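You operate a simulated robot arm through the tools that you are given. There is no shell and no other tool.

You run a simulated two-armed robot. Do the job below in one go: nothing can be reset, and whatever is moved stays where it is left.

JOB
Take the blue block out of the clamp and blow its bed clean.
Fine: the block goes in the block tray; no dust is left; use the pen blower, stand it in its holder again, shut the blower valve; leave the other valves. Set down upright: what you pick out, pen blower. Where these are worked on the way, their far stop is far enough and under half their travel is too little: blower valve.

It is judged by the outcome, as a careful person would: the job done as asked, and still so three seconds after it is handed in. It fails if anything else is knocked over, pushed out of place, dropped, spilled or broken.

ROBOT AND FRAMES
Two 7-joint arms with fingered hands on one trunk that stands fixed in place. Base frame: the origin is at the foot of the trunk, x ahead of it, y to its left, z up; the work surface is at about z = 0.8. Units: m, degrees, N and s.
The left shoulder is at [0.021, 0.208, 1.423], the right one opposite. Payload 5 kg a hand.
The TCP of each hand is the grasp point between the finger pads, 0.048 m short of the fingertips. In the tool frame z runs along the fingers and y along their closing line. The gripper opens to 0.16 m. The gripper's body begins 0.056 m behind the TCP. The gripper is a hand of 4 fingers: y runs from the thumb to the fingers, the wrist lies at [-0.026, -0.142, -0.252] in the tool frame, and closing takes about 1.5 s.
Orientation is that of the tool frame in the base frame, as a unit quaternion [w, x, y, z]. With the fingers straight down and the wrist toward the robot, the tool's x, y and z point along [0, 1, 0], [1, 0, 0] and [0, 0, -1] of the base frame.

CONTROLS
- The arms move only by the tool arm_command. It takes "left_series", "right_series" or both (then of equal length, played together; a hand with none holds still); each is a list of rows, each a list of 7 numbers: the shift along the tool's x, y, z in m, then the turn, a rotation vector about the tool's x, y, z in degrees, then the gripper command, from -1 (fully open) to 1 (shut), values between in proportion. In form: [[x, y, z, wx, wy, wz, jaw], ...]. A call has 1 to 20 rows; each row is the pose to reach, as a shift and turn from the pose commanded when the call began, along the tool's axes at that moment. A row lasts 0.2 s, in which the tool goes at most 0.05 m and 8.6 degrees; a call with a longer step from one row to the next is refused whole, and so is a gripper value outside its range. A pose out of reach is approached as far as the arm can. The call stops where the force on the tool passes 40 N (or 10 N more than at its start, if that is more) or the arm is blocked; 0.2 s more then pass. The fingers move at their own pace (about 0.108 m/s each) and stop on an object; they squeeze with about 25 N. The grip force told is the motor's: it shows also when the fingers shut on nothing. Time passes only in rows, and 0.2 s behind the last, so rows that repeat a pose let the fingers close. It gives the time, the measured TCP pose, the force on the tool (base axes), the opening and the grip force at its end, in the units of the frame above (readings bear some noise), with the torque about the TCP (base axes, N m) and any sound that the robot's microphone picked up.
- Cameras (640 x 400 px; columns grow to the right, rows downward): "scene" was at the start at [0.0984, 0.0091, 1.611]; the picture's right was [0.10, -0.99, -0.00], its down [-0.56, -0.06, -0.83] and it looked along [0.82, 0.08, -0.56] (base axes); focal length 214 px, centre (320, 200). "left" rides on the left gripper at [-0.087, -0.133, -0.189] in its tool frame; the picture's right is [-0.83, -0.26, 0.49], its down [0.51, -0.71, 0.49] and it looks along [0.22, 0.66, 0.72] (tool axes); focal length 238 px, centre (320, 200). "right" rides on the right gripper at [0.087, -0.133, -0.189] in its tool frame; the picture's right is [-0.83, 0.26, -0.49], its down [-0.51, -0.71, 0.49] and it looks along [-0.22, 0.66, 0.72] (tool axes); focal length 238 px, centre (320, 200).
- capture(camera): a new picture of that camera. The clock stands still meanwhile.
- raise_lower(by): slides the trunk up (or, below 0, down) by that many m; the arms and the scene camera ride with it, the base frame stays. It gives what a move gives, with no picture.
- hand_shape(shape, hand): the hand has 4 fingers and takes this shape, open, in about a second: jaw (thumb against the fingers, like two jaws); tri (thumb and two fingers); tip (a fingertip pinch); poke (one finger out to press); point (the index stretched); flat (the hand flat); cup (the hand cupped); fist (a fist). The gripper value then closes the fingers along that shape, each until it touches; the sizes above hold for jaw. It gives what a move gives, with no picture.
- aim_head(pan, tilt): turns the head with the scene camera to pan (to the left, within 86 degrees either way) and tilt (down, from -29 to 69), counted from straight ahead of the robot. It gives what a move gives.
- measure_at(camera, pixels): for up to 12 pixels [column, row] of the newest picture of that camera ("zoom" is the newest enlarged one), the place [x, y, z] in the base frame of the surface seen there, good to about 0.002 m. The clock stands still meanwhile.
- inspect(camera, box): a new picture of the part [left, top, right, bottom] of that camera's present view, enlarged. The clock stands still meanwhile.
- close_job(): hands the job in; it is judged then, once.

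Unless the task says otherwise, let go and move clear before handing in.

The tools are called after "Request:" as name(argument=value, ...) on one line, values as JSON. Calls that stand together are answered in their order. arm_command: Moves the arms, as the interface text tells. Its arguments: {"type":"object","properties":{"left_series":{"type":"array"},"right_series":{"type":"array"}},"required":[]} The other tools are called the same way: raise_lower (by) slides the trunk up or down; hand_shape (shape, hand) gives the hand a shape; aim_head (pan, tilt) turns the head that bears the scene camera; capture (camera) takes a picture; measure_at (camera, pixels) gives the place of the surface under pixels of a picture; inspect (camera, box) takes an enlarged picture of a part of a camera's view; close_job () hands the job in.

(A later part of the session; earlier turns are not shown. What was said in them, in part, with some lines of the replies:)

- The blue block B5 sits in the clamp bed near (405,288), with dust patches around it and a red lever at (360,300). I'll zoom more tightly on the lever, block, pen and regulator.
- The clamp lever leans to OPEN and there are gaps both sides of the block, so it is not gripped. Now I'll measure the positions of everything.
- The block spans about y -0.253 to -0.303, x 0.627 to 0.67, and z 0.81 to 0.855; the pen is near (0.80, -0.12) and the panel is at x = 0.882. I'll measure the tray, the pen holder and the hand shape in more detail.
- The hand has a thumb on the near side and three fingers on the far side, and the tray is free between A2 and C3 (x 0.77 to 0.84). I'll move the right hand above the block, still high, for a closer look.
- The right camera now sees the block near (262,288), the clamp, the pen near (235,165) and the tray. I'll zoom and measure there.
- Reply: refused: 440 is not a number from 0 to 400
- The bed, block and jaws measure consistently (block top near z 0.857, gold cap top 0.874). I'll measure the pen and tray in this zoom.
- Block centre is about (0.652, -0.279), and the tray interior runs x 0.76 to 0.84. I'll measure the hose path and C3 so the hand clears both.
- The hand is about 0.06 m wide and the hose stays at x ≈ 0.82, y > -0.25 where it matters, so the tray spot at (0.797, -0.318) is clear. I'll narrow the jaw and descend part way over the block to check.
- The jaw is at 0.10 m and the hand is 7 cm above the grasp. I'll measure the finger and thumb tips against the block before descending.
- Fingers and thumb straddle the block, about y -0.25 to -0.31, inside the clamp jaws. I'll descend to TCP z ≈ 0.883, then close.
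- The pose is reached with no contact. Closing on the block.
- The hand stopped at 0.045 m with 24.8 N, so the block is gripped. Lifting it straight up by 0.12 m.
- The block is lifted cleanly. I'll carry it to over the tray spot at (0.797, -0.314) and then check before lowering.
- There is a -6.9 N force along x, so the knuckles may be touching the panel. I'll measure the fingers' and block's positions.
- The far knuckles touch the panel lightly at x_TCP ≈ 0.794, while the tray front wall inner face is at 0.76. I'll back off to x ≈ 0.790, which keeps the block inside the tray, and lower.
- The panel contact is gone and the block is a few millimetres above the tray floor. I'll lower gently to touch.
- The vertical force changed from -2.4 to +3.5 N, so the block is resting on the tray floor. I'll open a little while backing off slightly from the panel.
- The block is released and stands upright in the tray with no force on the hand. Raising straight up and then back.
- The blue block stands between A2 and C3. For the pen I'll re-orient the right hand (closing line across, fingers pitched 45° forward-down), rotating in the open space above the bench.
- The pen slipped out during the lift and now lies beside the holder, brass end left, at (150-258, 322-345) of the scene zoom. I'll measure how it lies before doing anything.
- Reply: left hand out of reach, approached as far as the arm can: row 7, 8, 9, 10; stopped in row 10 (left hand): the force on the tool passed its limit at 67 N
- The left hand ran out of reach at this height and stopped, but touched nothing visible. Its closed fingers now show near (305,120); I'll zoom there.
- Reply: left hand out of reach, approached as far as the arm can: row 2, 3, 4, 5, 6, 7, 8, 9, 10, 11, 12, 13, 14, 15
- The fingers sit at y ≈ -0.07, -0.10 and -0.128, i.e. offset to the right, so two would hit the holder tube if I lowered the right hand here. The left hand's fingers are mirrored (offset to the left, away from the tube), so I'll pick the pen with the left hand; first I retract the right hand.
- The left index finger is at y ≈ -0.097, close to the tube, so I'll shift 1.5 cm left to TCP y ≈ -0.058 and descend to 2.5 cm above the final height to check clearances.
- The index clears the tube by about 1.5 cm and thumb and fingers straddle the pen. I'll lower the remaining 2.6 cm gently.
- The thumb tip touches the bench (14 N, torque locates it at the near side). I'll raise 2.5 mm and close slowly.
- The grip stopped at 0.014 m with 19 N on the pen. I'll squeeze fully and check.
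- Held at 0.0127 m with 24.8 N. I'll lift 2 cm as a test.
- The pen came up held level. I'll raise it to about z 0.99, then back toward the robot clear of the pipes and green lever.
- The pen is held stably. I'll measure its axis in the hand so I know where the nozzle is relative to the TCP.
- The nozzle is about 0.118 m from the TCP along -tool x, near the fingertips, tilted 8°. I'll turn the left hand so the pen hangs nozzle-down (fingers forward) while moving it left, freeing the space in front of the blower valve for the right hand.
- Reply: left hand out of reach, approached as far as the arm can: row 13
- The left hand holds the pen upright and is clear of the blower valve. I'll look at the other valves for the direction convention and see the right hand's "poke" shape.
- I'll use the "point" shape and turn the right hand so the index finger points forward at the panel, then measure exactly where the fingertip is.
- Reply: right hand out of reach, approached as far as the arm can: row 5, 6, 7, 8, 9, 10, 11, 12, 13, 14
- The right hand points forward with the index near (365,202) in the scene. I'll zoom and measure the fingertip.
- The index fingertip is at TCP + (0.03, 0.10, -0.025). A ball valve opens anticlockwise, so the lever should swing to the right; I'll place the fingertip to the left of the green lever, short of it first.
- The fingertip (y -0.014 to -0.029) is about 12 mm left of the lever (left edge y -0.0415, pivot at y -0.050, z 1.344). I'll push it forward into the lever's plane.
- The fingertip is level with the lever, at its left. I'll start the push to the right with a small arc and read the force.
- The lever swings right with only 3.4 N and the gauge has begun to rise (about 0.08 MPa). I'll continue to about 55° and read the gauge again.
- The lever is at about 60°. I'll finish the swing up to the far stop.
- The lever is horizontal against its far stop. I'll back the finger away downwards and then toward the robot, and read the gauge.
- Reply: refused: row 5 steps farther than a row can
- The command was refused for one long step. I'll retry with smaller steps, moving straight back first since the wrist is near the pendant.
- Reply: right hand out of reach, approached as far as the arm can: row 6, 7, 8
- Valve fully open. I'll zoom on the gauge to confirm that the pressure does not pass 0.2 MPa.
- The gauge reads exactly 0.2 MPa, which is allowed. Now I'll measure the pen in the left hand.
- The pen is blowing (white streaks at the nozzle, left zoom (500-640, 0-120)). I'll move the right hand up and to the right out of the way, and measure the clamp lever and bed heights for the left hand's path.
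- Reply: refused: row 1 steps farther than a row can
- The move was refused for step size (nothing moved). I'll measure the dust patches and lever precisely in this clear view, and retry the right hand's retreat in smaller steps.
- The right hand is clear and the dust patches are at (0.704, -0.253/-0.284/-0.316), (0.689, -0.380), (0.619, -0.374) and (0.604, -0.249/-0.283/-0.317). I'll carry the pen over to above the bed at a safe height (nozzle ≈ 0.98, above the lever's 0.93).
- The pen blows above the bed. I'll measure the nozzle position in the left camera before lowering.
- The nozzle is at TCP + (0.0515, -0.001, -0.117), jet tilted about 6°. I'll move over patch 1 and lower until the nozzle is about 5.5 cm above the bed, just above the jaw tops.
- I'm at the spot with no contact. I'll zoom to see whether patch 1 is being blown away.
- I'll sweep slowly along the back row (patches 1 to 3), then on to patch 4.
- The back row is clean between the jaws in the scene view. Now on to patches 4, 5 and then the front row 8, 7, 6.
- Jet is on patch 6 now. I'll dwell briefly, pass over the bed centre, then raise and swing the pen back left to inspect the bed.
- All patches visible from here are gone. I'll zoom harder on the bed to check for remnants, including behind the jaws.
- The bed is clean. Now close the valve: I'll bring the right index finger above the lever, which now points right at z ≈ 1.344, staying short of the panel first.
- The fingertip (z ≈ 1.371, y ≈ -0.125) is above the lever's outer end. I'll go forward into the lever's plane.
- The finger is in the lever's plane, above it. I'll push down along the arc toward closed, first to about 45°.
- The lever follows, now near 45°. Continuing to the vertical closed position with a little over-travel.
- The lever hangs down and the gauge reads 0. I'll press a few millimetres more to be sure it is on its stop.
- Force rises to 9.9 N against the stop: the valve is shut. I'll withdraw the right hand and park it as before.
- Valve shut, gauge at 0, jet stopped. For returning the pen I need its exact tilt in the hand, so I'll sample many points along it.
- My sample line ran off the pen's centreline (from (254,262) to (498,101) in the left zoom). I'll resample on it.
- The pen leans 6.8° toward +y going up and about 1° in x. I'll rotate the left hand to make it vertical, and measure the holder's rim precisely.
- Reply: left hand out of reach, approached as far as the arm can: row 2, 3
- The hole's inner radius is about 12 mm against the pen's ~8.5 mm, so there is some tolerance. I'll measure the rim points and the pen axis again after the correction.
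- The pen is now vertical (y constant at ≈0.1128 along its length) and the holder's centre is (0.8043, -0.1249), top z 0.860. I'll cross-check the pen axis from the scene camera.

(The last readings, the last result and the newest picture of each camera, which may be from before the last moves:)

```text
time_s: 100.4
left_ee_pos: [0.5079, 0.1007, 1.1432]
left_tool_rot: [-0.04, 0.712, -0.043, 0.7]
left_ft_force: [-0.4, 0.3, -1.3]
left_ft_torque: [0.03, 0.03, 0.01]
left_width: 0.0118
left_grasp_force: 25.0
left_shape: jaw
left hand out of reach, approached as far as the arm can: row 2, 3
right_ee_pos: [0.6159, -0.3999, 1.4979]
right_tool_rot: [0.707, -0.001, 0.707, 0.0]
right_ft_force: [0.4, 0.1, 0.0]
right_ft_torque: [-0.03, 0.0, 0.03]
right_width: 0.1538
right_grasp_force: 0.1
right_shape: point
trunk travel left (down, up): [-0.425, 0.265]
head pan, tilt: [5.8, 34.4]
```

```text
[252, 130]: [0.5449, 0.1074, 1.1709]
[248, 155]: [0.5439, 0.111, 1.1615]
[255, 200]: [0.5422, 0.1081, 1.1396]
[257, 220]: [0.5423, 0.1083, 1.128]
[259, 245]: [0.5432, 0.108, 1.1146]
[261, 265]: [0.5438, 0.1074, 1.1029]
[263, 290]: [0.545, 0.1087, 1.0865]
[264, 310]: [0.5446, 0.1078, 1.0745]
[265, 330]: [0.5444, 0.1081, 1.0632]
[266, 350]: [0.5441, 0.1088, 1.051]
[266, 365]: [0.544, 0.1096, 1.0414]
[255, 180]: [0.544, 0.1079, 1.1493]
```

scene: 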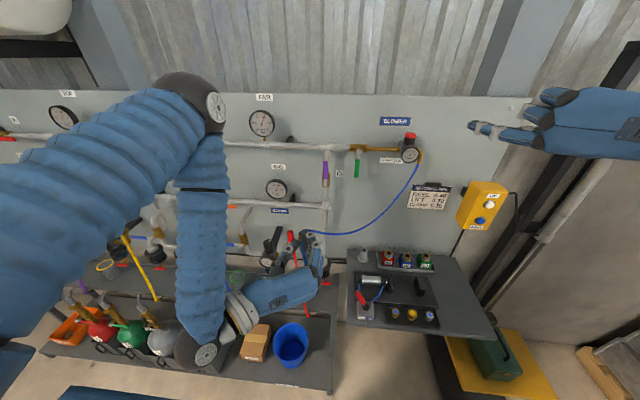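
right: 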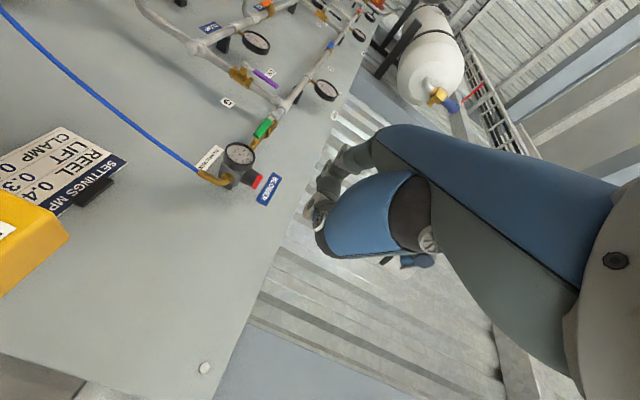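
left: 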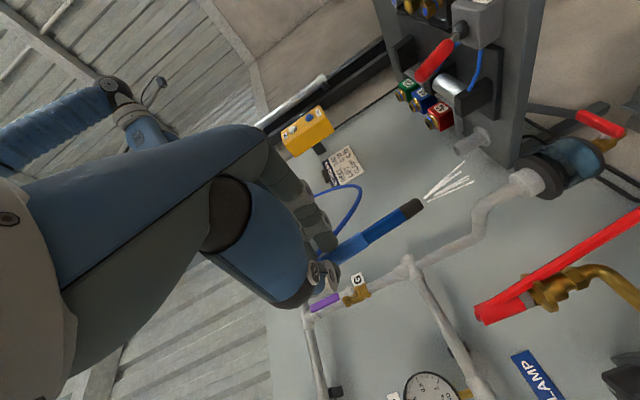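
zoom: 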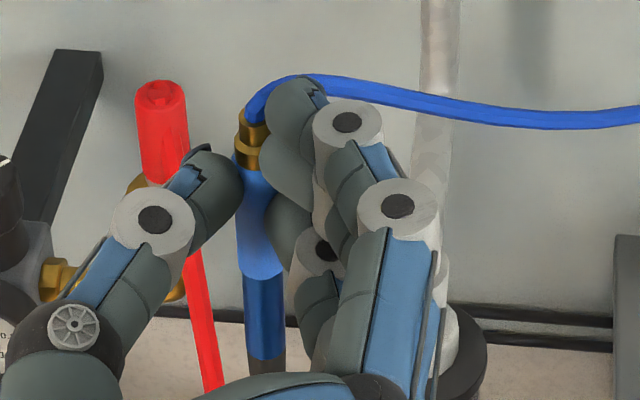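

Pen axis is at TCP + (0.0456, 0.0083), nozzle 0.117 below. I'll move right first and then forward, to put the pen right above the holder with the nozzle about 6 cm over its rim.

Request:
arm_command(left_series=[[-0.0003, 0.039, 0.0078, 0, 0, 0, 1], [-0.0005, 0.078, 0.0155, 0, 0, 0, 1], [-0.0008, 0.118, 0.0233, 0, 0, 0, 1], [-0.0011, 0.157, 0.031, 0, 0, 0, 1], [-0.0013, 0.196, 0.0388, 0, 0, 0, 1], [-0.0016, 0.2354, 0.0466, 0, 0, 0, 1], [-0.0142, 0.2368, 0.0816, 0, 0, 0, 1], [-0.0267, 0.2381, 0.1166, 0, 0, 0, 1], [-0.0393, 0.2395, 0.1516, 0, 0, 0, 1], [-0.0518, 0.2408, 0.1866, 0, 0, 0, 1], [-0.0644, 0.2422, 0.2216, 0, 0, 0, 1], [-0.077, 0.2435, 0.2566, 0, 0, 0, 1], [-0.077, 0.2435, 0.2566, 0, 0, 0, 1]])

Request:
capture(camera="scene")

Request:
capture(camera="left")

Request:
inspect(camera="scene", box=[330, 210, 410, 280])

```text
time_s: 103.2
left_ee_pos: [0.763, -0.133, 1.0345]
left_tool_rot: [-0.039, 0.712, -0.044, 0.7]
left_ft_force: [-1.3, 0.2, -0.5]
left_ft_torque: [-0.01, 0.07, -0.03]
left_width: 0.012
left_grasp_force: 24.3
left_shape: jaw
right_ee_pos: [0.6132, -0.3989, 1.4983]
right_tool_rot: [0.707, -0.002, 0.707, 0.0]
right_ft_force: [-0.9, -0.2, -0.3]
right_ft_torque: [0.0, 0.0, 0.0]
right_width: 0.1538
right_grasp_force: 0.0
right_shape: point
trunk travel left (down, up): [-0.425, 0.265]
head pan, tilt: [5.8, 34.4]
```

```text
taken
```

scene: 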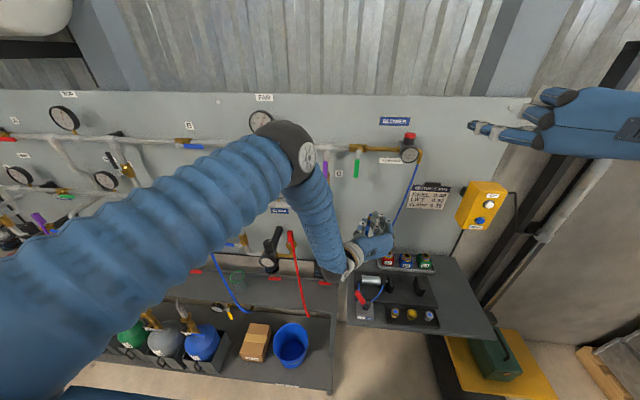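

```text
taken
```

left: 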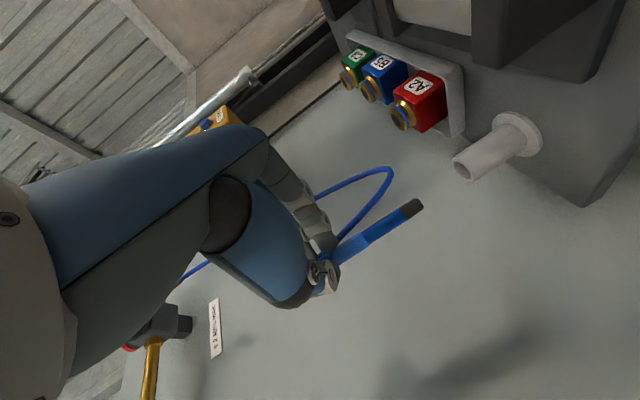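

```text
5.71 times, centred on (370, 245) of scene
```

zoom: 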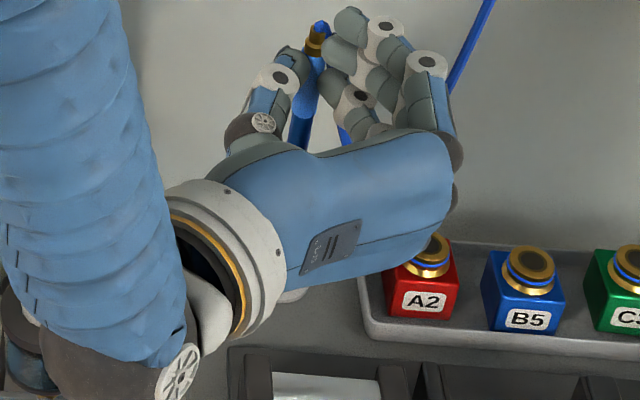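

The left camera sees both the pen (nozzle at (415,207)) and the holder (460-540, 115-180). I'll measure both in this view for the fine alignment.

Request:
inspect(camera="left", box=[330, 110, 560, 270])

Request:
measure_at(camera="zoom", pixels=[[90, 372], [110, 360], [130, 347], [150, 333], [170, 320], [190, 307], [210, 293], [230, 277], [250, 262], [345, 135], [360, 180], [375, 145]])

```text
2.50 times, centred on (445, 190) of left
```

zoom: 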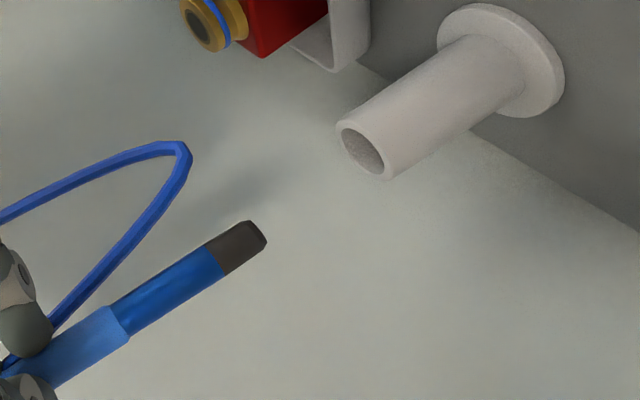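

```text
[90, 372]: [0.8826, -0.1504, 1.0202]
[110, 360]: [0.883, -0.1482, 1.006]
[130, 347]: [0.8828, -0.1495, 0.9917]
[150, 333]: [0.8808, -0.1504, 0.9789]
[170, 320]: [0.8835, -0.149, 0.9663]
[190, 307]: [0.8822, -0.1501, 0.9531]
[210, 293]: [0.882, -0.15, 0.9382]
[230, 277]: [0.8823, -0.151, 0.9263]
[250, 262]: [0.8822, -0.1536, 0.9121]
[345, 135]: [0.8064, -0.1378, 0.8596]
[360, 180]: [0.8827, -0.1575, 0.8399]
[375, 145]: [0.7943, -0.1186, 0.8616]
```

Request:
measure_at(camera="zoom", pixels=[[60, 363], [80, 350], [100, 337], [140, 311], [160, 297], [180, 284], [200, 271], [216, 260], [235, 247], [248, 238], [400, 120], [440, 95]])

Request:
inspect(camera="left", box=[440, 110, 560, 200])

Request:
measure_at(camera="zoom", pixels=[[80, 245], [75, 275], [90, 310], [115, 340], [145, 355], [175, 350], [180, 320], [160, 270], [125, 245], [100, 240], [130, 300], [250, 200]])

```text
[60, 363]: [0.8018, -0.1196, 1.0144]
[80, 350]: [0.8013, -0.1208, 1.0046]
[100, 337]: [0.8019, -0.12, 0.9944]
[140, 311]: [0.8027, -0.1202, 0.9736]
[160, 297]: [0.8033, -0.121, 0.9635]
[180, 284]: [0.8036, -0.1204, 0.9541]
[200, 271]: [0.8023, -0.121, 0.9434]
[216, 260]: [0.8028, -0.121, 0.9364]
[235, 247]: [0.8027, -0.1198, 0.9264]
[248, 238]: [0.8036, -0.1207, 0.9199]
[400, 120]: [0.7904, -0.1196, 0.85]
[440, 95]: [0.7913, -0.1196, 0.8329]
```

```text
4.44 times, centred on (500, 155) of left
```

zoom: 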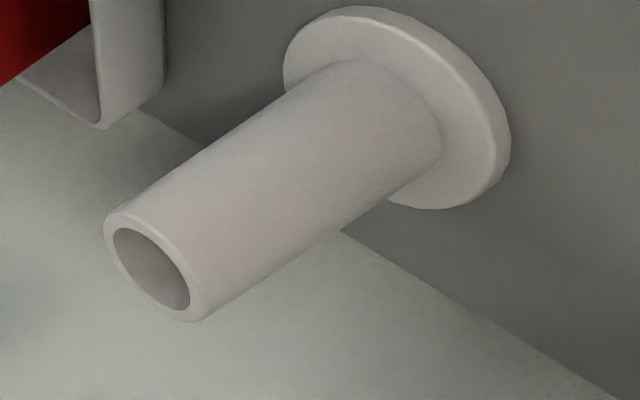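

```text
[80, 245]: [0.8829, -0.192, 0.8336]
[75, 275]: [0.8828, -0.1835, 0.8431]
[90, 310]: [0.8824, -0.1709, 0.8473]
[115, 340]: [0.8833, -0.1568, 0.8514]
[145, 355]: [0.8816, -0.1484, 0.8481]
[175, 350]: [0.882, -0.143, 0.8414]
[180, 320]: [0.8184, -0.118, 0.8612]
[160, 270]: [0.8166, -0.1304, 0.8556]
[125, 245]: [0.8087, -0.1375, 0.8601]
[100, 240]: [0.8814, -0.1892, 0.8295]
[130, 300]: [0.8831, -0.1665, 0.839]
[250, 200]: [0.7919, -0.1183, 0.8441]
```

Request:
inspect(camera="scene", box=[350, 205, 390, 245])

Request:
measure_at(camera="zoom", pixels=[[250, 140], [245, 200], [240, 230], [238, 250], [235, 280], [230, 300], [228, 320], [225, 340], [250, 120], [270, 220], [285, 250], [260, 180]])

```text
10.00 times, centred on (370, 225) of scene
```

zoom: 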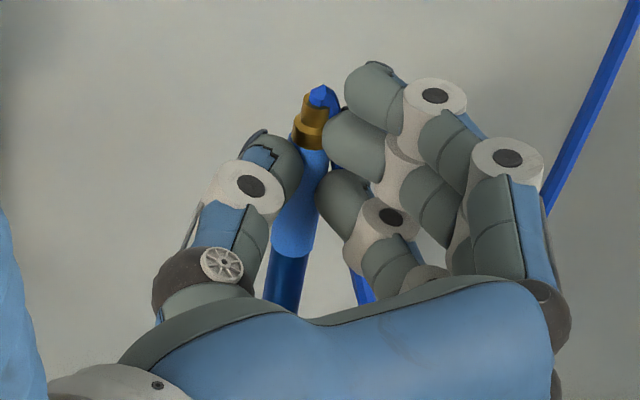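

```text
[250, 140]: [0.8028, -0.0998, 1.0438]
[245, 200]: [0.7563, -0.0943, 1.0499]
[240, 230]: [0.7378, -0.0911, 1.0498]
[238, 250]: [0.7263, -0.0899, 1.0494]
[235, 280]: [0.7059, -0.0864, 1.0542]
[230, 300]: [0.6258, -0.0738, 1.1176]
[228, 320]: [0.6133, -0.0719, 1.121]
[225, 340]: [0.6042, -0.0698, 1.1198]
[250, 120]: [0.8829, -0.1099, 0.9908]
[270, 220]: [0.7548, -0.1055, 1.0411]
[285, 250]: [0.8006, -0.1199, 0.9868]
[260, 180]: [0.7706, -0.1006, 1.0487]
```

Request:
measure_at(camera="zoom", pixels=[[312, 105], [308, 138], [307, 170], [300, 200], [295, 225], [292, 240], [288, 265], [286, 280], [285, 295], [282, 300], [300, 215], [305, 185]])

```text
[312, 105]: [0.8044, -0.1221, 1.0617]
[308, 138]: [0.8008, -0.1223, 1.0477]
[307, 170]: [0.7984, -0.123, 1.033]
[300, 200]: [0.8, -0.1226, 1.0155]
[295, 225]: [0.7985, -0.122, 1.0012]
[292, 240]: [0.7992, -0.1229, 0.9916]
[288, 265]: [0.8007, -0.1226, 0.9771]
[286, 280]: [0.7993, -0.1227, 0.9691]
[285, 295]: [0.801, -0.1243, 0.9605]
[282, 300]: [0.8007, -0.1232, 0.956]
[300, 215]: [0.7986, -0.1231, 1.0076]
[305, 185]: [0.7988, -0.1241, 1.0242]
```

Both cameras agree the pen needs about -4.4 mm in x and -1.2 mm in y. Before lowering I'll check the palm and wrist clearance against the red clamp lever (knob at (0.54, -0.077, 0.93)).

Request:
inspect(camera="scene", box=[320, 220, 420, 320])

Request:
measure_at(camera="zoom", pixels=[[300, 130], [290, 160], [250, 185], [220, 190], [200, 210], [190, 230], [170, 240], [150, 250], [165, 295], [170, 310], [130, 220], [240, 120]])

```text
4.00 times, centred on (370, 270) of scene
```

zoom: 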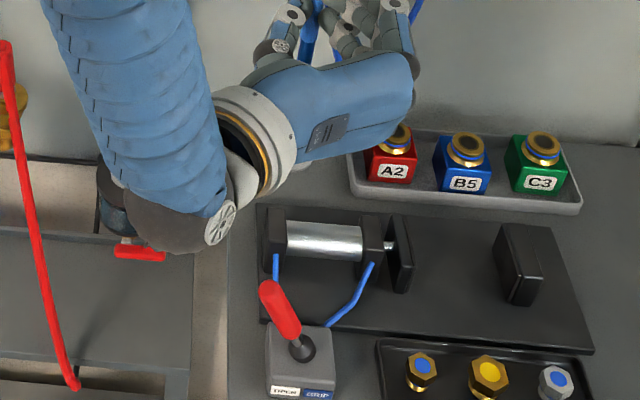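

```text
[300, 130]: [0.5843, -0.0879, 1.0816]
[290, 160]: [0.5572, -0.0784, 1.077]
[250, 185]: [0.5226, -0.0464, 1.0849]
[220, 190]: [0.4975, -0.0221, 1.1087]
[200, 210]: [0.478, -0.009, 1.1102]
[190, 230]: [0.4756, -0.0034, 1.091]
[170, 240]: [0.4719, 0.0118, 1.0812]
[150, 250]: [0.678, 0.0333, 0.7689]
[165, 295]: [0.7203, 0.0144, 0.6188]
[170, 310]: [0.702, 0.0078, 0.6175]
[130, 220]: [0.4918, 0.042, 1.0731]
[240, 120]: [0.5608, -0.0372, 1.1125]
```

The wrist collar (at x 0.557, y -0.078) would come down onto the clamp lever's knob. I'll yaw the hand 10° clockwise about the pen, which swings the wrist left clear of the lever while keeping the pen over the holder, then re-measure.

Request:
arm_command(left_series=[[-0.0005, -0.0034, -0.0024, -4.97, 0.58, 0.1, 1], [-0.0009, -0.0068, -0.0047, -9.93, 1.17, 0.19, 1], [-0.0009, -0.0068, -0.0047, -9.93, 1.17, 0.19, 1], [-0.0009, -0.0068, -0.0047, -9.93, 1.17, 0.19, 1]])

Request:
inspect(camera="scene", box=[350, 205, 390, 245])

Request:
inspect(camera="left", box=[330, 110, 560, 270])

Request:
capture(camera="scene")

```text
time_s: 104.2
left_ee_pos: [0.7583, -0.1272, 1.0335]
left_tool_rot: [0.022, 0.706, -0.106, 0.7]
left_ft_force: [-0.9, -0.5, -1.1]
left_ft_torque: [0.0, 0.03, -0.04]
left_width: 0.0119
left_grasp_force: 24.9
left_shape: jaw
right_ee_pos: [0.6149, -0.3991, 1.4969]
right_tool_rot: [0.707, -0.001, 0.708, 0.0]
right_ft_force: [-0.2, 0.8, 0.2]
right_ft_torque: [-0.02, -0.01, -0.04]
right_width: 0.1535
right_grasp_force: 0.0
right_shape: point
trunk travel left (down, up): [-0.425, 0.265]
head pan, tilt: [5.8, 34.4]
```

```text
10.00 times, centred on (370, 225) of scene
```

zoom: 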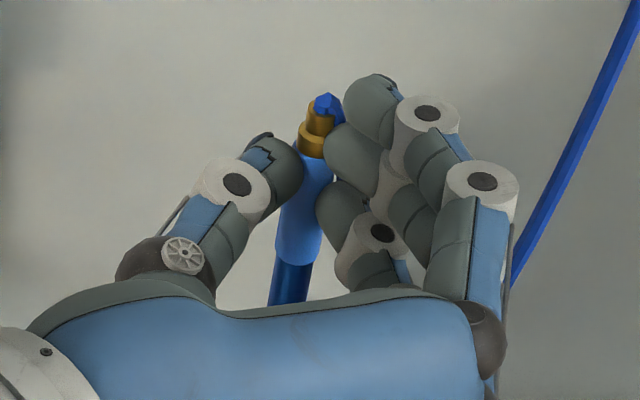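

```text
2.50 times, centred on (445, 190) of left
```

zoom: 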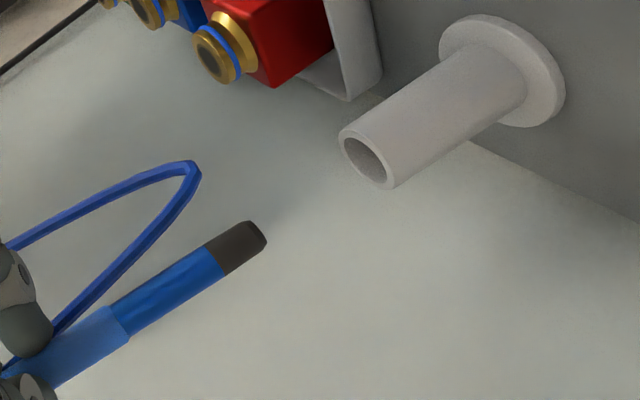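

```text
taken
```

scene: 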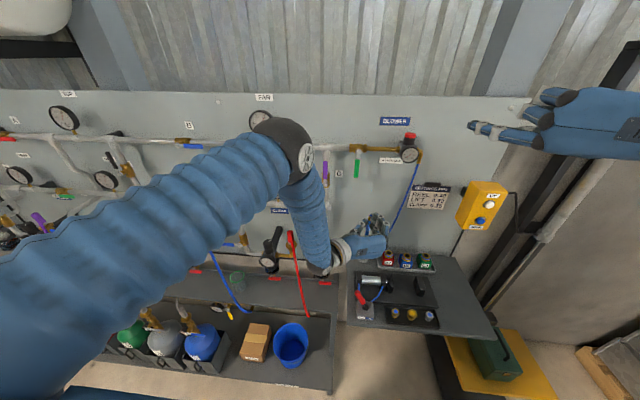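

The wrist has swung clear of the lever. I'll re-measure pen and tube from both cameras.

Request:
measure_at(camera="zoom", pixels=[[60, 363], [80, 350], [140, 311], [160, 297], [180, 284], [200, 271], [216, 260], [235, 247], [248, 238], [400, 130], [420, 117], [440, 105]])

Request:
inspect(camera="scene", box=[350, 205, 390, 245])

Request:
measure_at(camera="zoom", pixels=[[316, 120], [312, 145], [310, 170], [304, 200], [300, 220], [296, 245], [291, 275], [289, 290], [288, 300], [302, 210], [306, 190], [293, 265]])

Request:
inspect(camera="scene", box=[320, 220, 420, 320])

```text
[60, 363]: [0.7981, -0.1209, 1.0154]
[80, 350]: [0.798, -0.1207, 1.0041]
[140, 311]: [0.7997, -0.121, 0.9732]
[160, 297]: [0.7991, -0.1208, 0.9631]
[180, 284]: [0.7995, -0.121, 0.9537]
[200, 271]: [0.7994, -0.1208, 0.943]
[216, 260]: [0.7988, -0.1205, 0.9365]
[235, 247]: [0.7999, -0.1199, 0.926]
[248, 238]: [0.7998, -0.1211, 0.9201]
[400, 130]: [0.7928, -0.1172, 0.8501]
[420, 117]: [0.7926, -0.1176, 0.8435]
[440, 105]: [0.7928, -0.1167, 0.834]
```

```text
10.00 times, centred on (370, 225) of scene
```

zoom: 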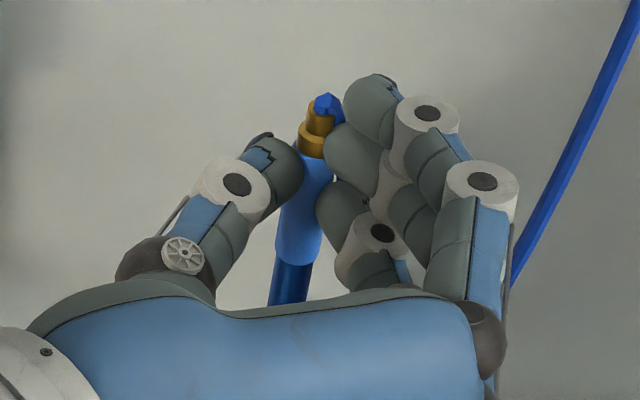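

```text
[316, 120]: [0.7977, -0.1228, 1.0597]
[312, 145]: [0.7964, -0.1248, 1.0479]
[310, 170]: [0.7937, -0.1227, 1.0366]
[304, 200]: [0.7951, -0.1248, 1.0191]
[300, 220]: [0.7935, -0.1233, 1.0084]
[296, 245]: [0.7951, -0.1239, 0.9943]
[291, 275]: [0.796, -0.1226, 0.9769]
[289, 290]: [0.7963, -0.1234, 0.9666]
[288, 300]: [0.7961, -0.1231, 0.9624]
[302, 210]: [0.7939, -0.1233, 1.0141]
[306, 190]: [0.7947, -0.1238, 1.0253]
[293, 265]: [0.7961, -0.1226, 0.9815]
```

```text
4.00 times, centred on (370, 270) of scene
```

zoom: 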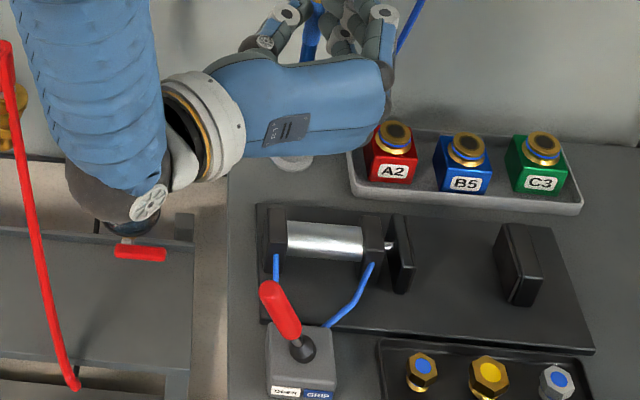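

Pen axis and holder centre agree within about 1 mm in both cameras. Lowering until the nozzle is 1 cm above the rim, then check again.

Request:
arm_command(left_series=[[-0.012, 0.0022, 0.0001, 0, 0, 0, 1], [-0.024, 0.0036, 0.0003, 0, 0, 0, 1], [-0.036, 0.005, 0.0005, 0, 0, 0, 1], [-0.0446, 0.0061, 0.0007, 0, 0, 0, 1], [-0.0446, 0.0061, 0.0007, 0, 0, 0, 1]])

Request:
inspect(camera="left", box=[330, 110, 530, 270])

Request:
inspect(camera="scene", box=[320, 210, 420, 310])

```text
time_s: 105.4
left_ee_pos: [0.7575, -0.1281, 0.9879]
left_tool_rot: [0.022, 0.706, -0.105, 0.7]
left_ft_force: [1.0, 0.5, -1.3]
left_ft_torque: [-0.01, 0.01, 0.0]
left_width: 0.0118
left_grasp_force: 25.0
left_shape: jaw
right_ee_pos: [0.615, -0.3979, 1.4972]
right_tool_rot: [0.707, -0.002, 0.707, 0.0]
right_ft_force: [-0.7, 0.2, 0.0]
right_ft_torque: [-0.01, -0.01, -0.01]
right_width: 0.1534
right_grasp_force: 0.0
right_shape: point
trunk travel left (down, up): [-0.425, 0.265]
head pan, tilt: [5.8, 34.4]
```

```text
2.50 times, centred on (430, 190) of left
```

zoom: 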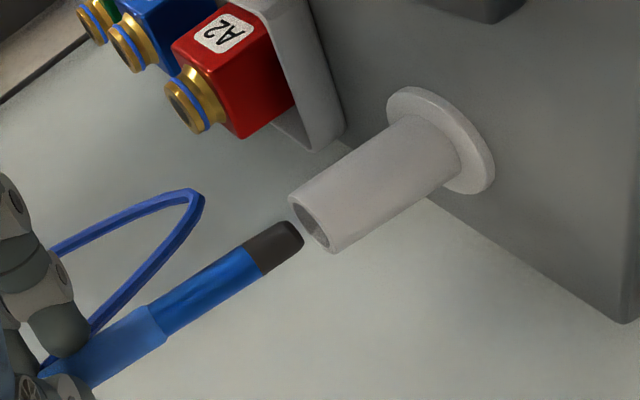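

```text
4.00 times, centred on (370, 260) of scene
```

zoom: 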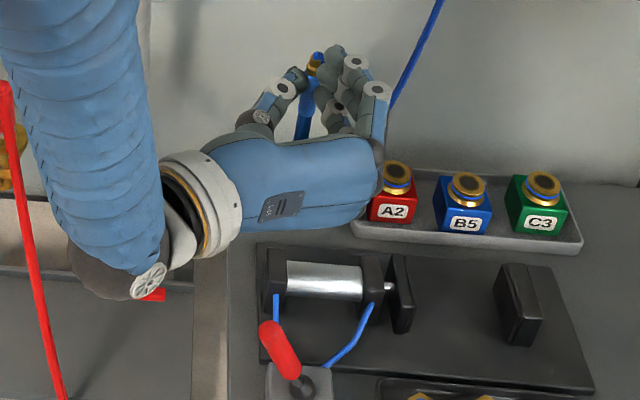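

The pen's line runs right into the rim centre in the left view. One more numeric check of both, then insert.

Request:
inspect(camera="left", box=[370, 150, 490, 240])

Request:
measure_at(camera="zoom", pixels=[[100, 300], [130, 282], [160, 263], [190, 244], [220, 225], [240, 213], [300, 140], [330, 130], [360, 110], [400, 85], [262, 150], [310, 225]])

```text
4.44 times, centred on (430, 195) of left
```

zoom: 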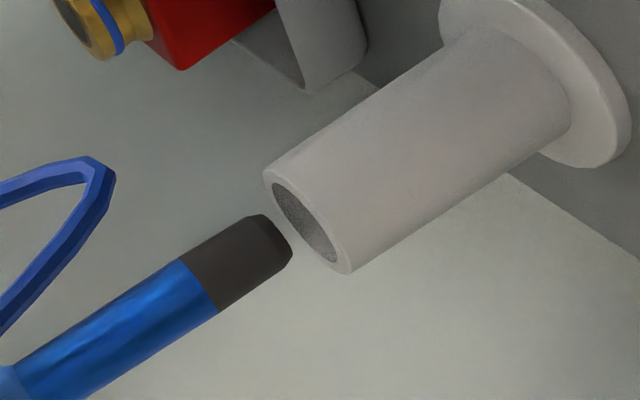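

```text
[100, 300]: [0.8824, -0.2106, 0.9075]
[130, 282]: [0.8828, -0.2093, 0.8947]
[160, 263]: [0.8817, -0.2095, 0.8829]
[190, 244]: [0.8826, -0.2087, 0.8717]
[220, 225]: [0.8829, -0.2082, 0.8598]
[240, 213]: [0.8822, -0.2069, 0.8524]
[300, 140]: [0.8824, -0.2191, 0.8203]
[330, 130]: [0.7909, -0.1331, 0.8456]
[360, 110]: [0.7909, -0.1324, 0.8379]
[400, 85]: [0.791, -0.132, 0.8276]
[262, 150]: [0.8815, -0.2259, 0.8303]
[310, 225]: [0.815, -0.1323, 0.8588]
```

Request:
measure_at(camera="zoom", pixels=[[80, 367], [120, 340], [160, 313], [180, 300], [200, 287], [230, 267], [255, 250], [350, 194], [380, 174], [410, 154], [440, 134], [470, 115]])

```text
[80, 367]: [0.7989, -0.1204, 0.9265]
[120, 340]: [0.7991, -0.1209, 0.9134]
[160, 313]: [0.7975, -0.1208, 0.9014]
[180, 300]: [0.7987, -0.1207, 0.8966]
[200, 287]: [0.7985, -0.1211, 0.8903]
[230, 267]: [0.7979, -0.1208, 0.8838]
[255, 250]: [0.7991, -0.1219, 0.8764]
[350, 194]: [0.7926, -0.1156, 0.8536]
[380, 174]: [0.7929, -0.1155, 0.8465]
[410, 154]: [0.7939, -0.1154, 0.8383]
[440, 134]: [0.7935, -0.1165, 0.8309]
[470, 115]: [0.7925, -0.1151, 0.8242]
```

Pen and tube axes agree within 1 mm. I'll insert the first 2 cm slowly and read the forces.

Request:
arm_command(left_series=[[-0.008, 0.0009, 0.0002, 0, 0, 0, 1], [-0.016, 0.0019, 0.0003, 0, 0, 0, 1], [-0.024, 0.0028, 0.0005, 0, 0, 0, 1], [-0.03, 0.0035, 0.0006, 0, 0, 0, 1], [-0.03, 0.0035, 0.0006, 0, 0, 0, 1]])

Request:
inspect(camera="left", box=[330, 110, 530, 270])

Request:
inspect(camera="scene", box=[320, 210, 420, 310])

```text
time_s: 106.6
left_ee_pos: [0.7567, -0.1282, 0.9592]
left_tool_rot: [0.021, 0.706, -0.105, 0.7]
left_ft_force: [1.1, 0.3, -0.8]
left_ft_torque: [0.0, 0.05, 0.0]
left_width: 0.0118
left_grasp_force: 24.8
left_shape: jaw
right_ee_pos: [0.6158, -0.3991, 1.4981]
right_tool_rot: [0.707, -0.001, 0.708, 0.0]
right_ft_force: [-0.1, 0.4, 0.3]
right_ft_torque: [0.01, -0.01, -0.02]
right_width: 0.1539
right_grasp_force: 0.1
right_shape: point
trunk travel left (down, up): [-0.425, 0.265]
head pan, tilt: [5.8, 34.4]
```

```text
2.50 times, centred on (430, 190) of left
```

zoom: 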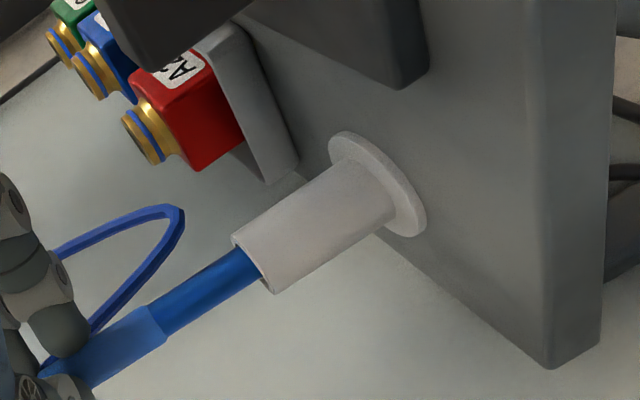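

```text
4.00 times, centred on (370, 260) of scene
```

zoom: 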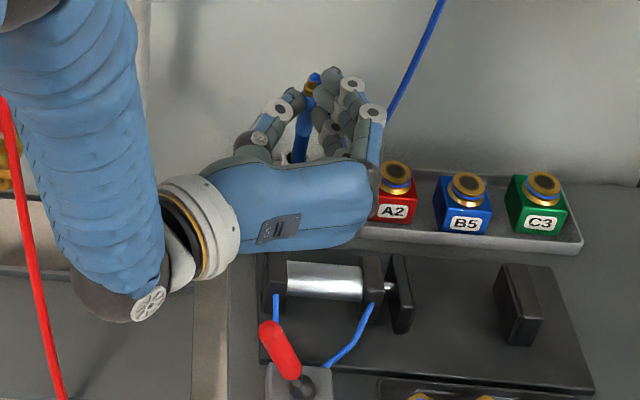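

The nozzle is inside the tube with no side force. Continuing down slowly to the bottom.

Request:
arm_command(left_series=[[-0.007, 0.0008, 0.0001, 0, 0, 0, 1], [-0.014, 0.0016, 0.0003, 0, 0, 0, 1], [-0.021, 0.0025, 0.0004, 0, 0, 0, 1], [-0.027, 0.0032, 0.0005, 0, 0, 0, 1], [-0.027, 0.0032, 0.0005, 0, 0, 0, 1]])

Request:
inspect(camera="left", box=[330, 110, 530, 270])

Request:
inspect(camera="scene", box=[320, 210, 420, 310])

```text
time_s: 107.8
left_ee_pos: [0.7572, -0.1282, 0.9311]
left_tool_rot: [0.022, 0.706, -0.105, 0.7]
left_ft_force: [0.7, -0.2, -0.1]
left_ft_torque: [0.03, 0.05, 0.01]
left_width: 0.0119
left_grasp_force: 25.1
left_shape: jaw
right_ee_pos: [0.6154, -0.398, 1.4977]
right_tool_rot: [0.707, -0.001, 0.707, 0.0]
right_ft_force: [0.4, -0.2, -0.2]
right_ft_torque: [-0.02, 0.04, 0.0]
right_width: 0.1536
right_grasp_force: 0.0
right_shape: point
trunk travel left (down, up): [-0.425, 0.265]
head pan, tilt: [5.8, 34.4]
```

```text
2.50 times, centred on (430, 190) of left
```

zoom: 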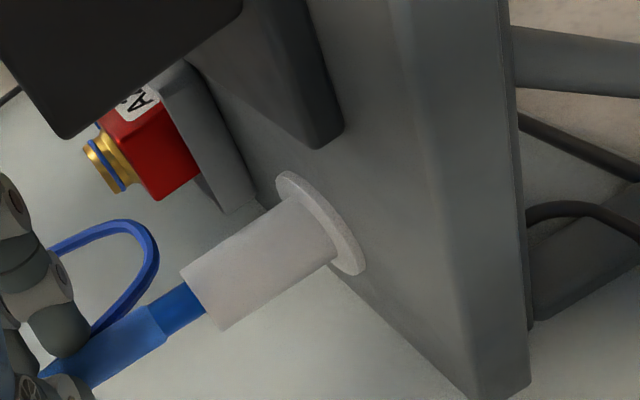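

```text
4.00 times, centred on (370, 260) of scene
```

zoom: 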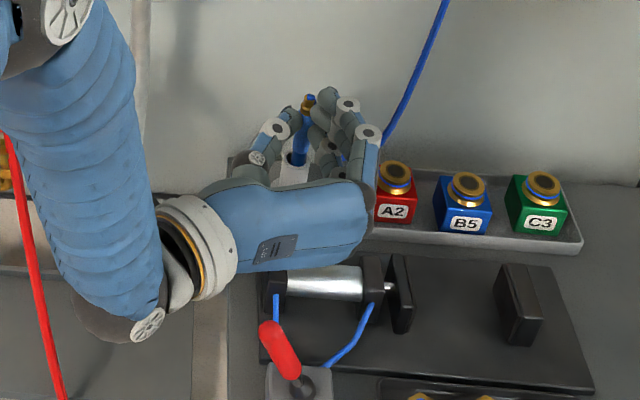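

About 6 mm to go judging by the light/dark boundary (0.885 now, 0.879 originally). Lowering in small steps until it touches bottom.

Request:
arm_command(left_series=[[-0.002, 0.0002, 0, 0, 0, 0, 1], [-0.004, 0.0005, 0.0001, 0, 0, 0, 1], [-0.005, 0.0006, 0.0001, 0, 0, 0, 1], [-0.005, 0.0006, 0.0001, 0, 0, 0, 1]])

```text
time_s: 108.8
left_ee_pos: [0.7566, -0.1282, 0.9265]
left_tool_rot: [0.022, 0.706, -0.106, 0.7]
left_ft_force: [-0.4, -0.3, -1.1]
left_ft_torque: [0.03, 0.01, 0.01]
left_width: 0.012
left_grasp_force: 24.8
left_shape: jaw
right_ee_pos: [0.6154, -0.399, 1.4984]
right_tool_rot: [0.707, -0.001, 0.707, 0.0]
right_ft_force: [-0.9, 0.0, -0.1]
right_ft_torque: [0.03, 0.01, 0.0]
right_width: 0.1537
right_grasp_force: 0.0
right_shape: point
trunk travel left (down, up): [-0.425, 0.265]
head pan, tilt: [5.8, 34.4]
```

Request:
arm_command(left_series=[[-0.002, 0.0002, 0, 0, 0, 0, 1], [-0.003, 0.0004, 0.0001, 0, 0, 0, 1], [-0.003, 0.0004, 0.0001, 0, 0, 0, 1]])

Request:
inspect(camera="scene", box=[340, 220, 400, 280])

Request:
inspect(camera="left", box=[330, 150, 480, 270])

```text
time_s: 109.6
left_ee_pos: [0.7566, -0.1277, 0.9243]
left_tool_rot: [0.022, 0.706, -0.106, 0.7]
left_ft_force: [-0.4, 0.3, 4.2]
left_ft_torque: [-0.05, -0.15, -0.02]
left_width: 0.0118
left_grasp_force: 25.3
left_shape: jaw
right_ee_pos: [0.6152, -0.3988, 1.4976]
right_tool_rot: [0.707, -0.001, 0.707, -0.001]
right_ft_force: [-0.4, 0.3, -1.0]
right_ft_torque: [0.0, -0.01, 0.02]
right_width: 0.154
right_grasp_force: 0.1
right_shape: point
trunk travel left (down, up): [-0.425, 0.265]
head pan, tilt: [5.8, 34.4]
```

```text
6.67 times, centred on (370, 250) of scene
```

zoom: 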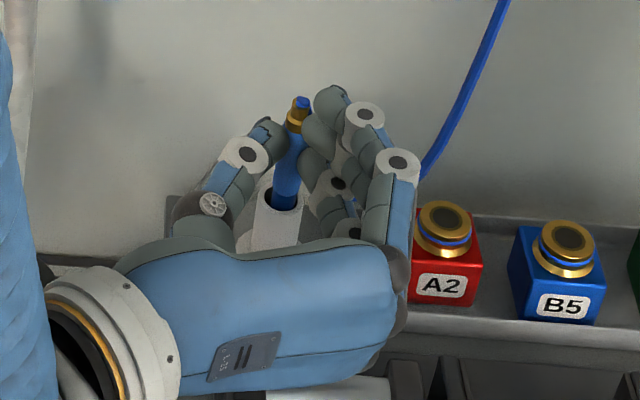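

```text
3.33 times, centred on (405, 210) of left
```

zoom: 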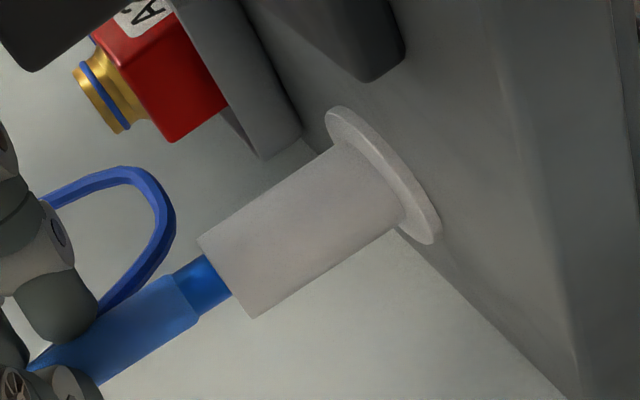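

The pen touches bottom (4.2 N). I'll open the hand slowly, just enough to clear it.

Request:
arm_command(left_series=[[0, 0, 0, 0, 0, 0, 0.8], [0, 0, 0, 0, 0, 0, 0.7], [0, 0, 0, 0, 0, 0, 0.6], [0, 0, 0, 0, 0, 0, 0.5], [0, 0, 0, 0, 0, 0, 0.4], [0, 0, 0, 0, 0, 0, 0.4]])

Request:
inspect(camera="scene", box=[340, 220, 400, 280])

Request:
inspect(camera="left", box=[330, 150, 480, 270])

```text
time_s: 111.0
left_ee_pos: [0.7574, -0.1274, 0.9241]
left_tool_rot: [0.022, 0.706, -0.106, 0.7]
left_ft_force: [1.3, -0.1, 0.4]
left_ft_torque: [0.0, -0.02, 0.04]
left_width: 0.0474
left_grasp_force: 0.1
left_shape: jaw
right_ee_pos: [0.6149, -0.3987, 1.498]
right_tool_rot: [0.707, -0.001, 0.707, 0.001]
right_ft_force: [-0.1, -0.5, 0.2]
right_ft_torque: [0.01, 0.01, 0.01]
right_width: 0.1537
right_grasp_force: 0.1
right_shape: point
trunk travel left (down, up): [-0.425, 0.265]
head pan, tilt: [5.8, 34.4]
```

```text
6.67 times, centred on (370, 250) of scene
```

zoom: 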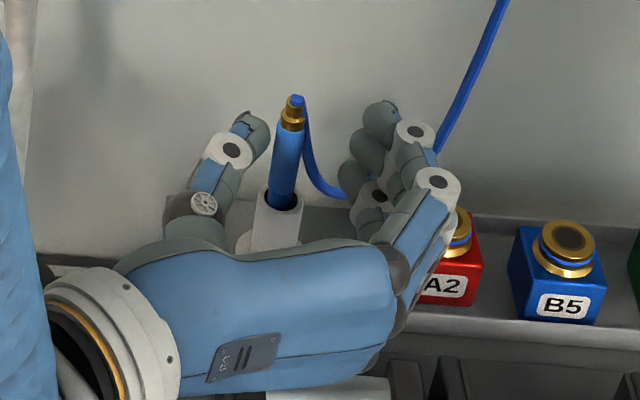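

```text
3.33 times, centred on (405, 210) of left
```

zoom: 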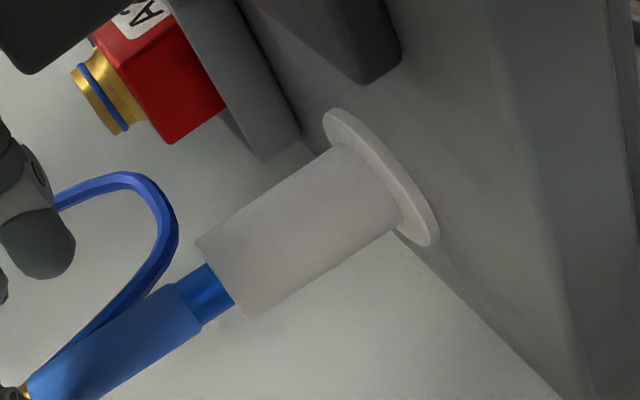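

The pen stands upright in its holder, free of the fingers. I'll raise the hand straight up past the pen's top (also clearing the lever), then back away.

Request:
arm_command(left_series=[[0.0199, -0.0023, -0.0004, 0, 0, 0, 0.375], [0.0397, -0.0047, -0.0008, 0, 0, 0, 0.375], [0.0695, -0.0082, -0.0013, 0, 0, 0, 0.375], [0.0993, -0.0117, -0.0019, 0, 0, 0, 0.375], [0.1192, -0.0141, -0.0023, 0, 0, 0, 0.375], [0.1192, -0.0141, -0.04, 0, 0, 0, 0.375], [0.1192, -0.0141, -0.08, 0, 0, 0, 0.375], [0.1192, -0.0141, -0.12, 0, 0, 0, 0.375], [0.1192, -0.0141, -0.16, 0, 0, 0, 0.375], [0.1192, -0.0141, -0.2, 0, 0, 0, 0.375], [0.1192, -0.0141, -0.2, 0, 0, 0, 0.375]])

Request:
capture(camera="scene")

Request:
inspect(camera="scene", box=[340, 220, 460, 330])

Request:
capture(camera="left")

```text
time_s: 113.4
left_ee_pos: [0.5618, -0.0931, 1.0477]
left_tool_rot: [0.021, 0.706, -0.105, 0.7]
left_ft_force: [-0.1, -0.2, 0.0]
left_ft_torque: [0.02, -0.01, -0.01]
left_width: 0.0496
left_grasp_force: 0.0
left_shape: jaw
right_ee_pos: [0.6162, -0.3994, 1.4975]
right_tool_rot: [0.707, 0.0, 0.707, 0.0]
right_ft_force: [0.5, -1.2, -0.5]
right_ft_torque: [-0.02, -0.02, 0.03]
right_width: 0.1537
right_grasp_force: 0.1
right_shape: point
trunk travel left (down, up): [-0.425, 0.265]
head pan, tilt: [5.8, 34.4]
```

```text
taken
```

scene: 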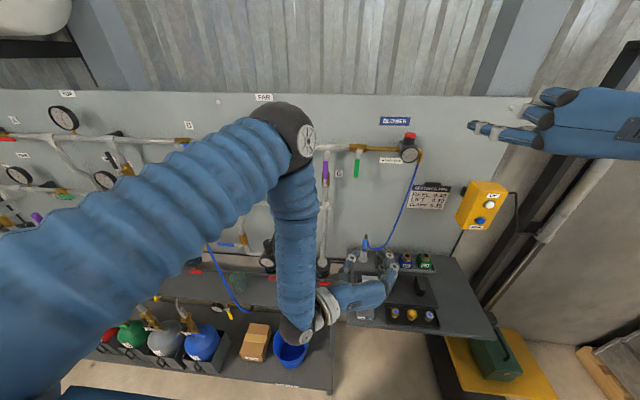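

```text
3.64 times, centred on (400, 275) of scene
```

zoom: 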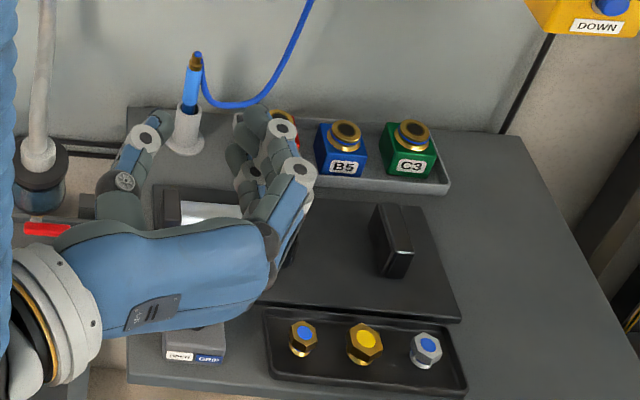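

```text
taken
```

left: 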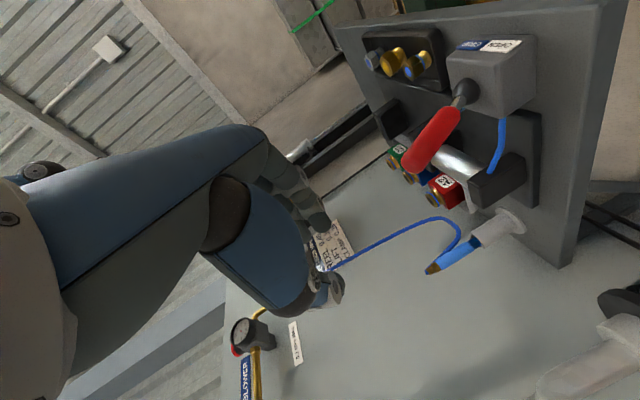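

The pen stands as it did originally. I'll move the left hand further up and away for a full final inspection.

Request:
arm_command(left_series=[[0.03, -0.01, -0.01, 0, 0, 0, 0.0], [0.06, -0.035, -0.02, 0, 0, 0, -0.3], [0.085, -0.065, -0.03, 0, 0, 0, -0.6], [0.105, -0.095, -0.04, 0, 0, 0, -1], [0.12, -0.128, -0.05, 0, 0, 0, -1], [0.131, -0.1587, -0.0593, 0, 0, 0, -1], [0.131, -0.1587, -0.0593, 0, 0, 0, -1], [0.131, -0.1587, -0.0593, 0, 0, 0, -1]])

Request:
capture(camera="scene")

Request:
inspect(camera="scene", box=[340, 230, 460, 330])

Request:
inspect(camera="scene", box=[320, 110, 440, 210])

Request:
capture(camera="left")

```text
time_s: 115.2
left_ee_pos: [0.5327, 0.0578, 1.195]
left_tool_rot: [0.023, 0.706, -0.106, 0.7]
left_ft_force: [0.2, -0.1, 0.5]
left_ft_torque: [0.03, 0.0, -0.04]
left_width: 0.16
left_grasp_force: 0.1
left_shape: jaw
right_ee_pos: [0.6152, -0.3989, 1.4987]
right_tool_rot: [0.707, -0.001, 0.707, -0.001]
right_ft_force: [-0.8, -0.7, 0.1]
right_ft_torque: [0.05, 0.03, -0.03]
right_width: 0.1537
right_grasp_force: 0.1
right_shape: point
trunk travel left (down, up): [-0.425, 0.265]
head pan, tilt: [5.8, 34.4]
```

```text
taken
```

scene: 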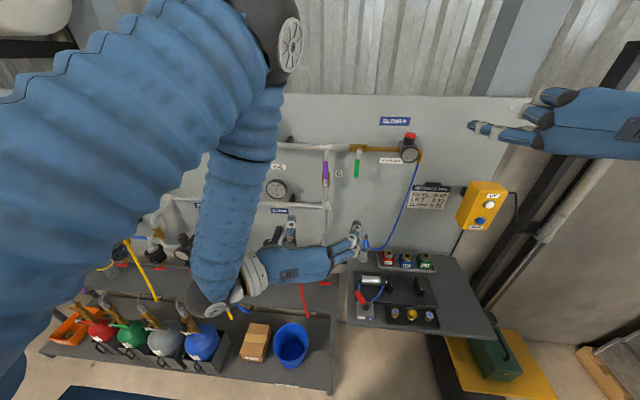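

```text
4.00 times, centred on (400, 280) of scene
```

zoom: 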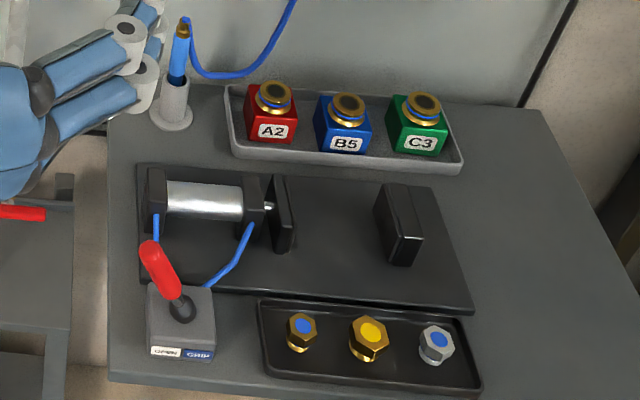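

```text
4.00 times, centred on (380, 160) of scene
```

zoom: 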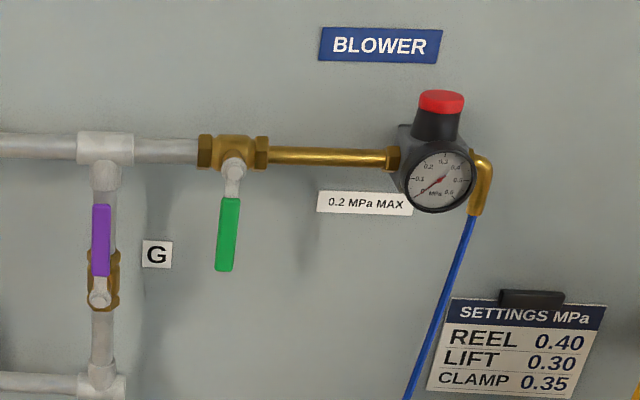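

```text
taken
```

left: 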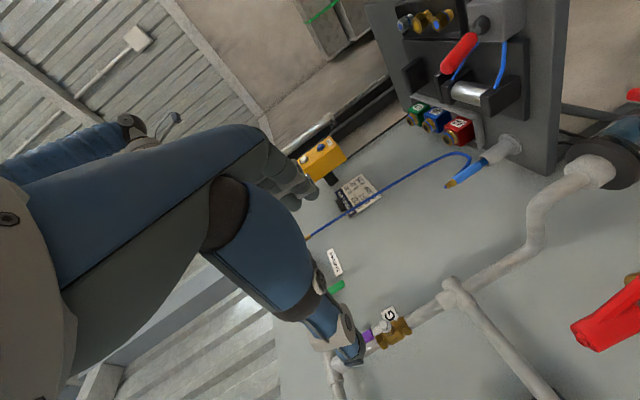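

Valve lever is vertical with gauge at 0, blocks upright, bed clean. A last close check of the pen and of the bed from the other side.

Request:
inspect(camera="left", box=[390, 30, 560, 190])

Request:
inspect(camera="scene", box=[355, 220, 405, 270])

Request:
measure_at(camera="zoom", pixels=[[207, 125], [205, 150], [200, 185], [197, 215], [195, 240], [190, 265], [400, 220], [330, 230]])

Request:
inspect(camera="scene", box=[440, 160, 540, 250])

```text
2.50 times, centred on (475, 110) of left
```

zoom: 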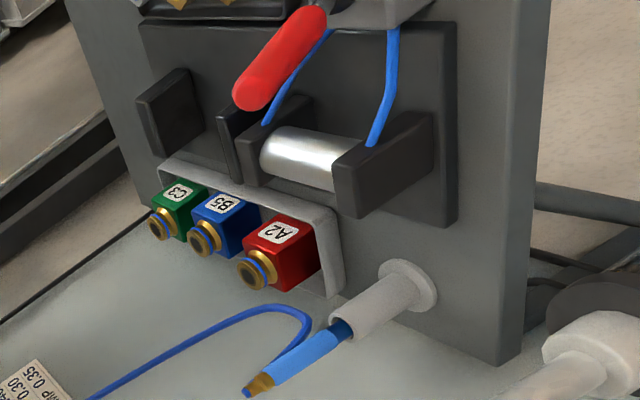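

```text
8.00 times, centred on (380, 245) of scene
```

zoom: 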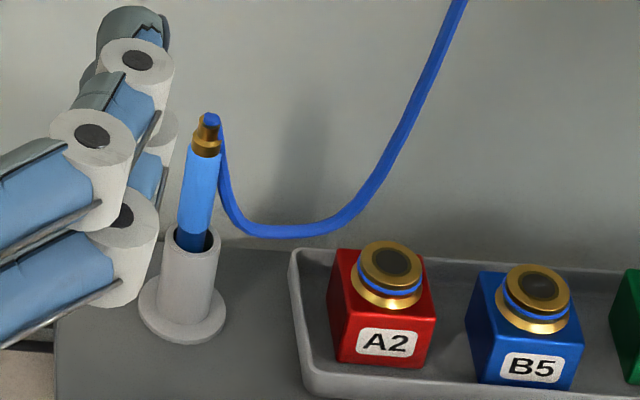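

```text
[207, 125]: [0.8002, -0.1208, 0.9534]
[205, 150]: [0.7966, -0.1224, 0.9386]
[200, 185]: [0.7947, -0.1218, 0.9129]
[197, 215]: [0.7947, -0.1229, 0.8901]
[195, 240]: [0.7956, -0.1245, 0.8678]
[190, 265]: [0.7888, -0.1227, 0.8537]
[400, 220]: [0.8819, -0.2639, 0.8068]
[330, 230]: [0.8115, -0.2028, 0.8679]
```

```text
4.44 times, centred on (490, 205) of scene
```

zoom: 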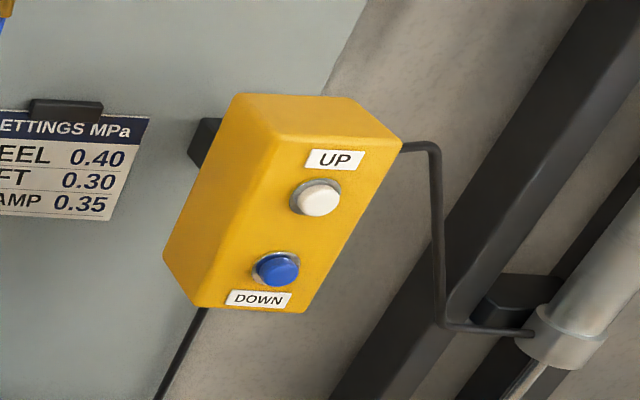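

The pen stands upright in its holder at its original height. B5 is upright in the block tray, the bed is clean, the blower valve is on its closed stop with the gauge at 0, and both hands are clear. The pen did slip from my grip once early on and fell onto the bench; I picked it up and used it normally afterwards. The right hand also brushed the pendant lightly, and the pendant shows no change. I'm handing in now.

Request:
close_job()

```text
The job is handed in.
```

I've handed the job in. Block B5 is out of the clamp, the bed is clean, and the pen blower is back in its holder.

- **Block:** B5 stands upright in the block tray between A2 and C3. The clamp was already open, so I didn't touch its lever.
- **Dust:** all eight patches are gone in the last views from the scene and left-hand cameras.
- **Pen blower:** it stands upright in its holder at its original height. I used it at 0.2 MPa, the marked maximum.
- **Valves:** the blower valve is shut against its stop and its gauge reads 0. I left the other valves alone.

Three things went wrong on the way:

- **Pen dropped:** my first grip on the pen failed, and it slipped out as I lifted it and fell onto the bench. I picked it up with the other hand and it blew normally afterwards.
- **Pendant touched:** the right hand brushed the yellow UP/DOWN pendant at about 6 N. In the last picture the pendant is in place and looks unchanged.
- **Panel touched:** the right hand's knuckles pressed the back panel at about 7 N while I was placing the block, and I backed off straight away.
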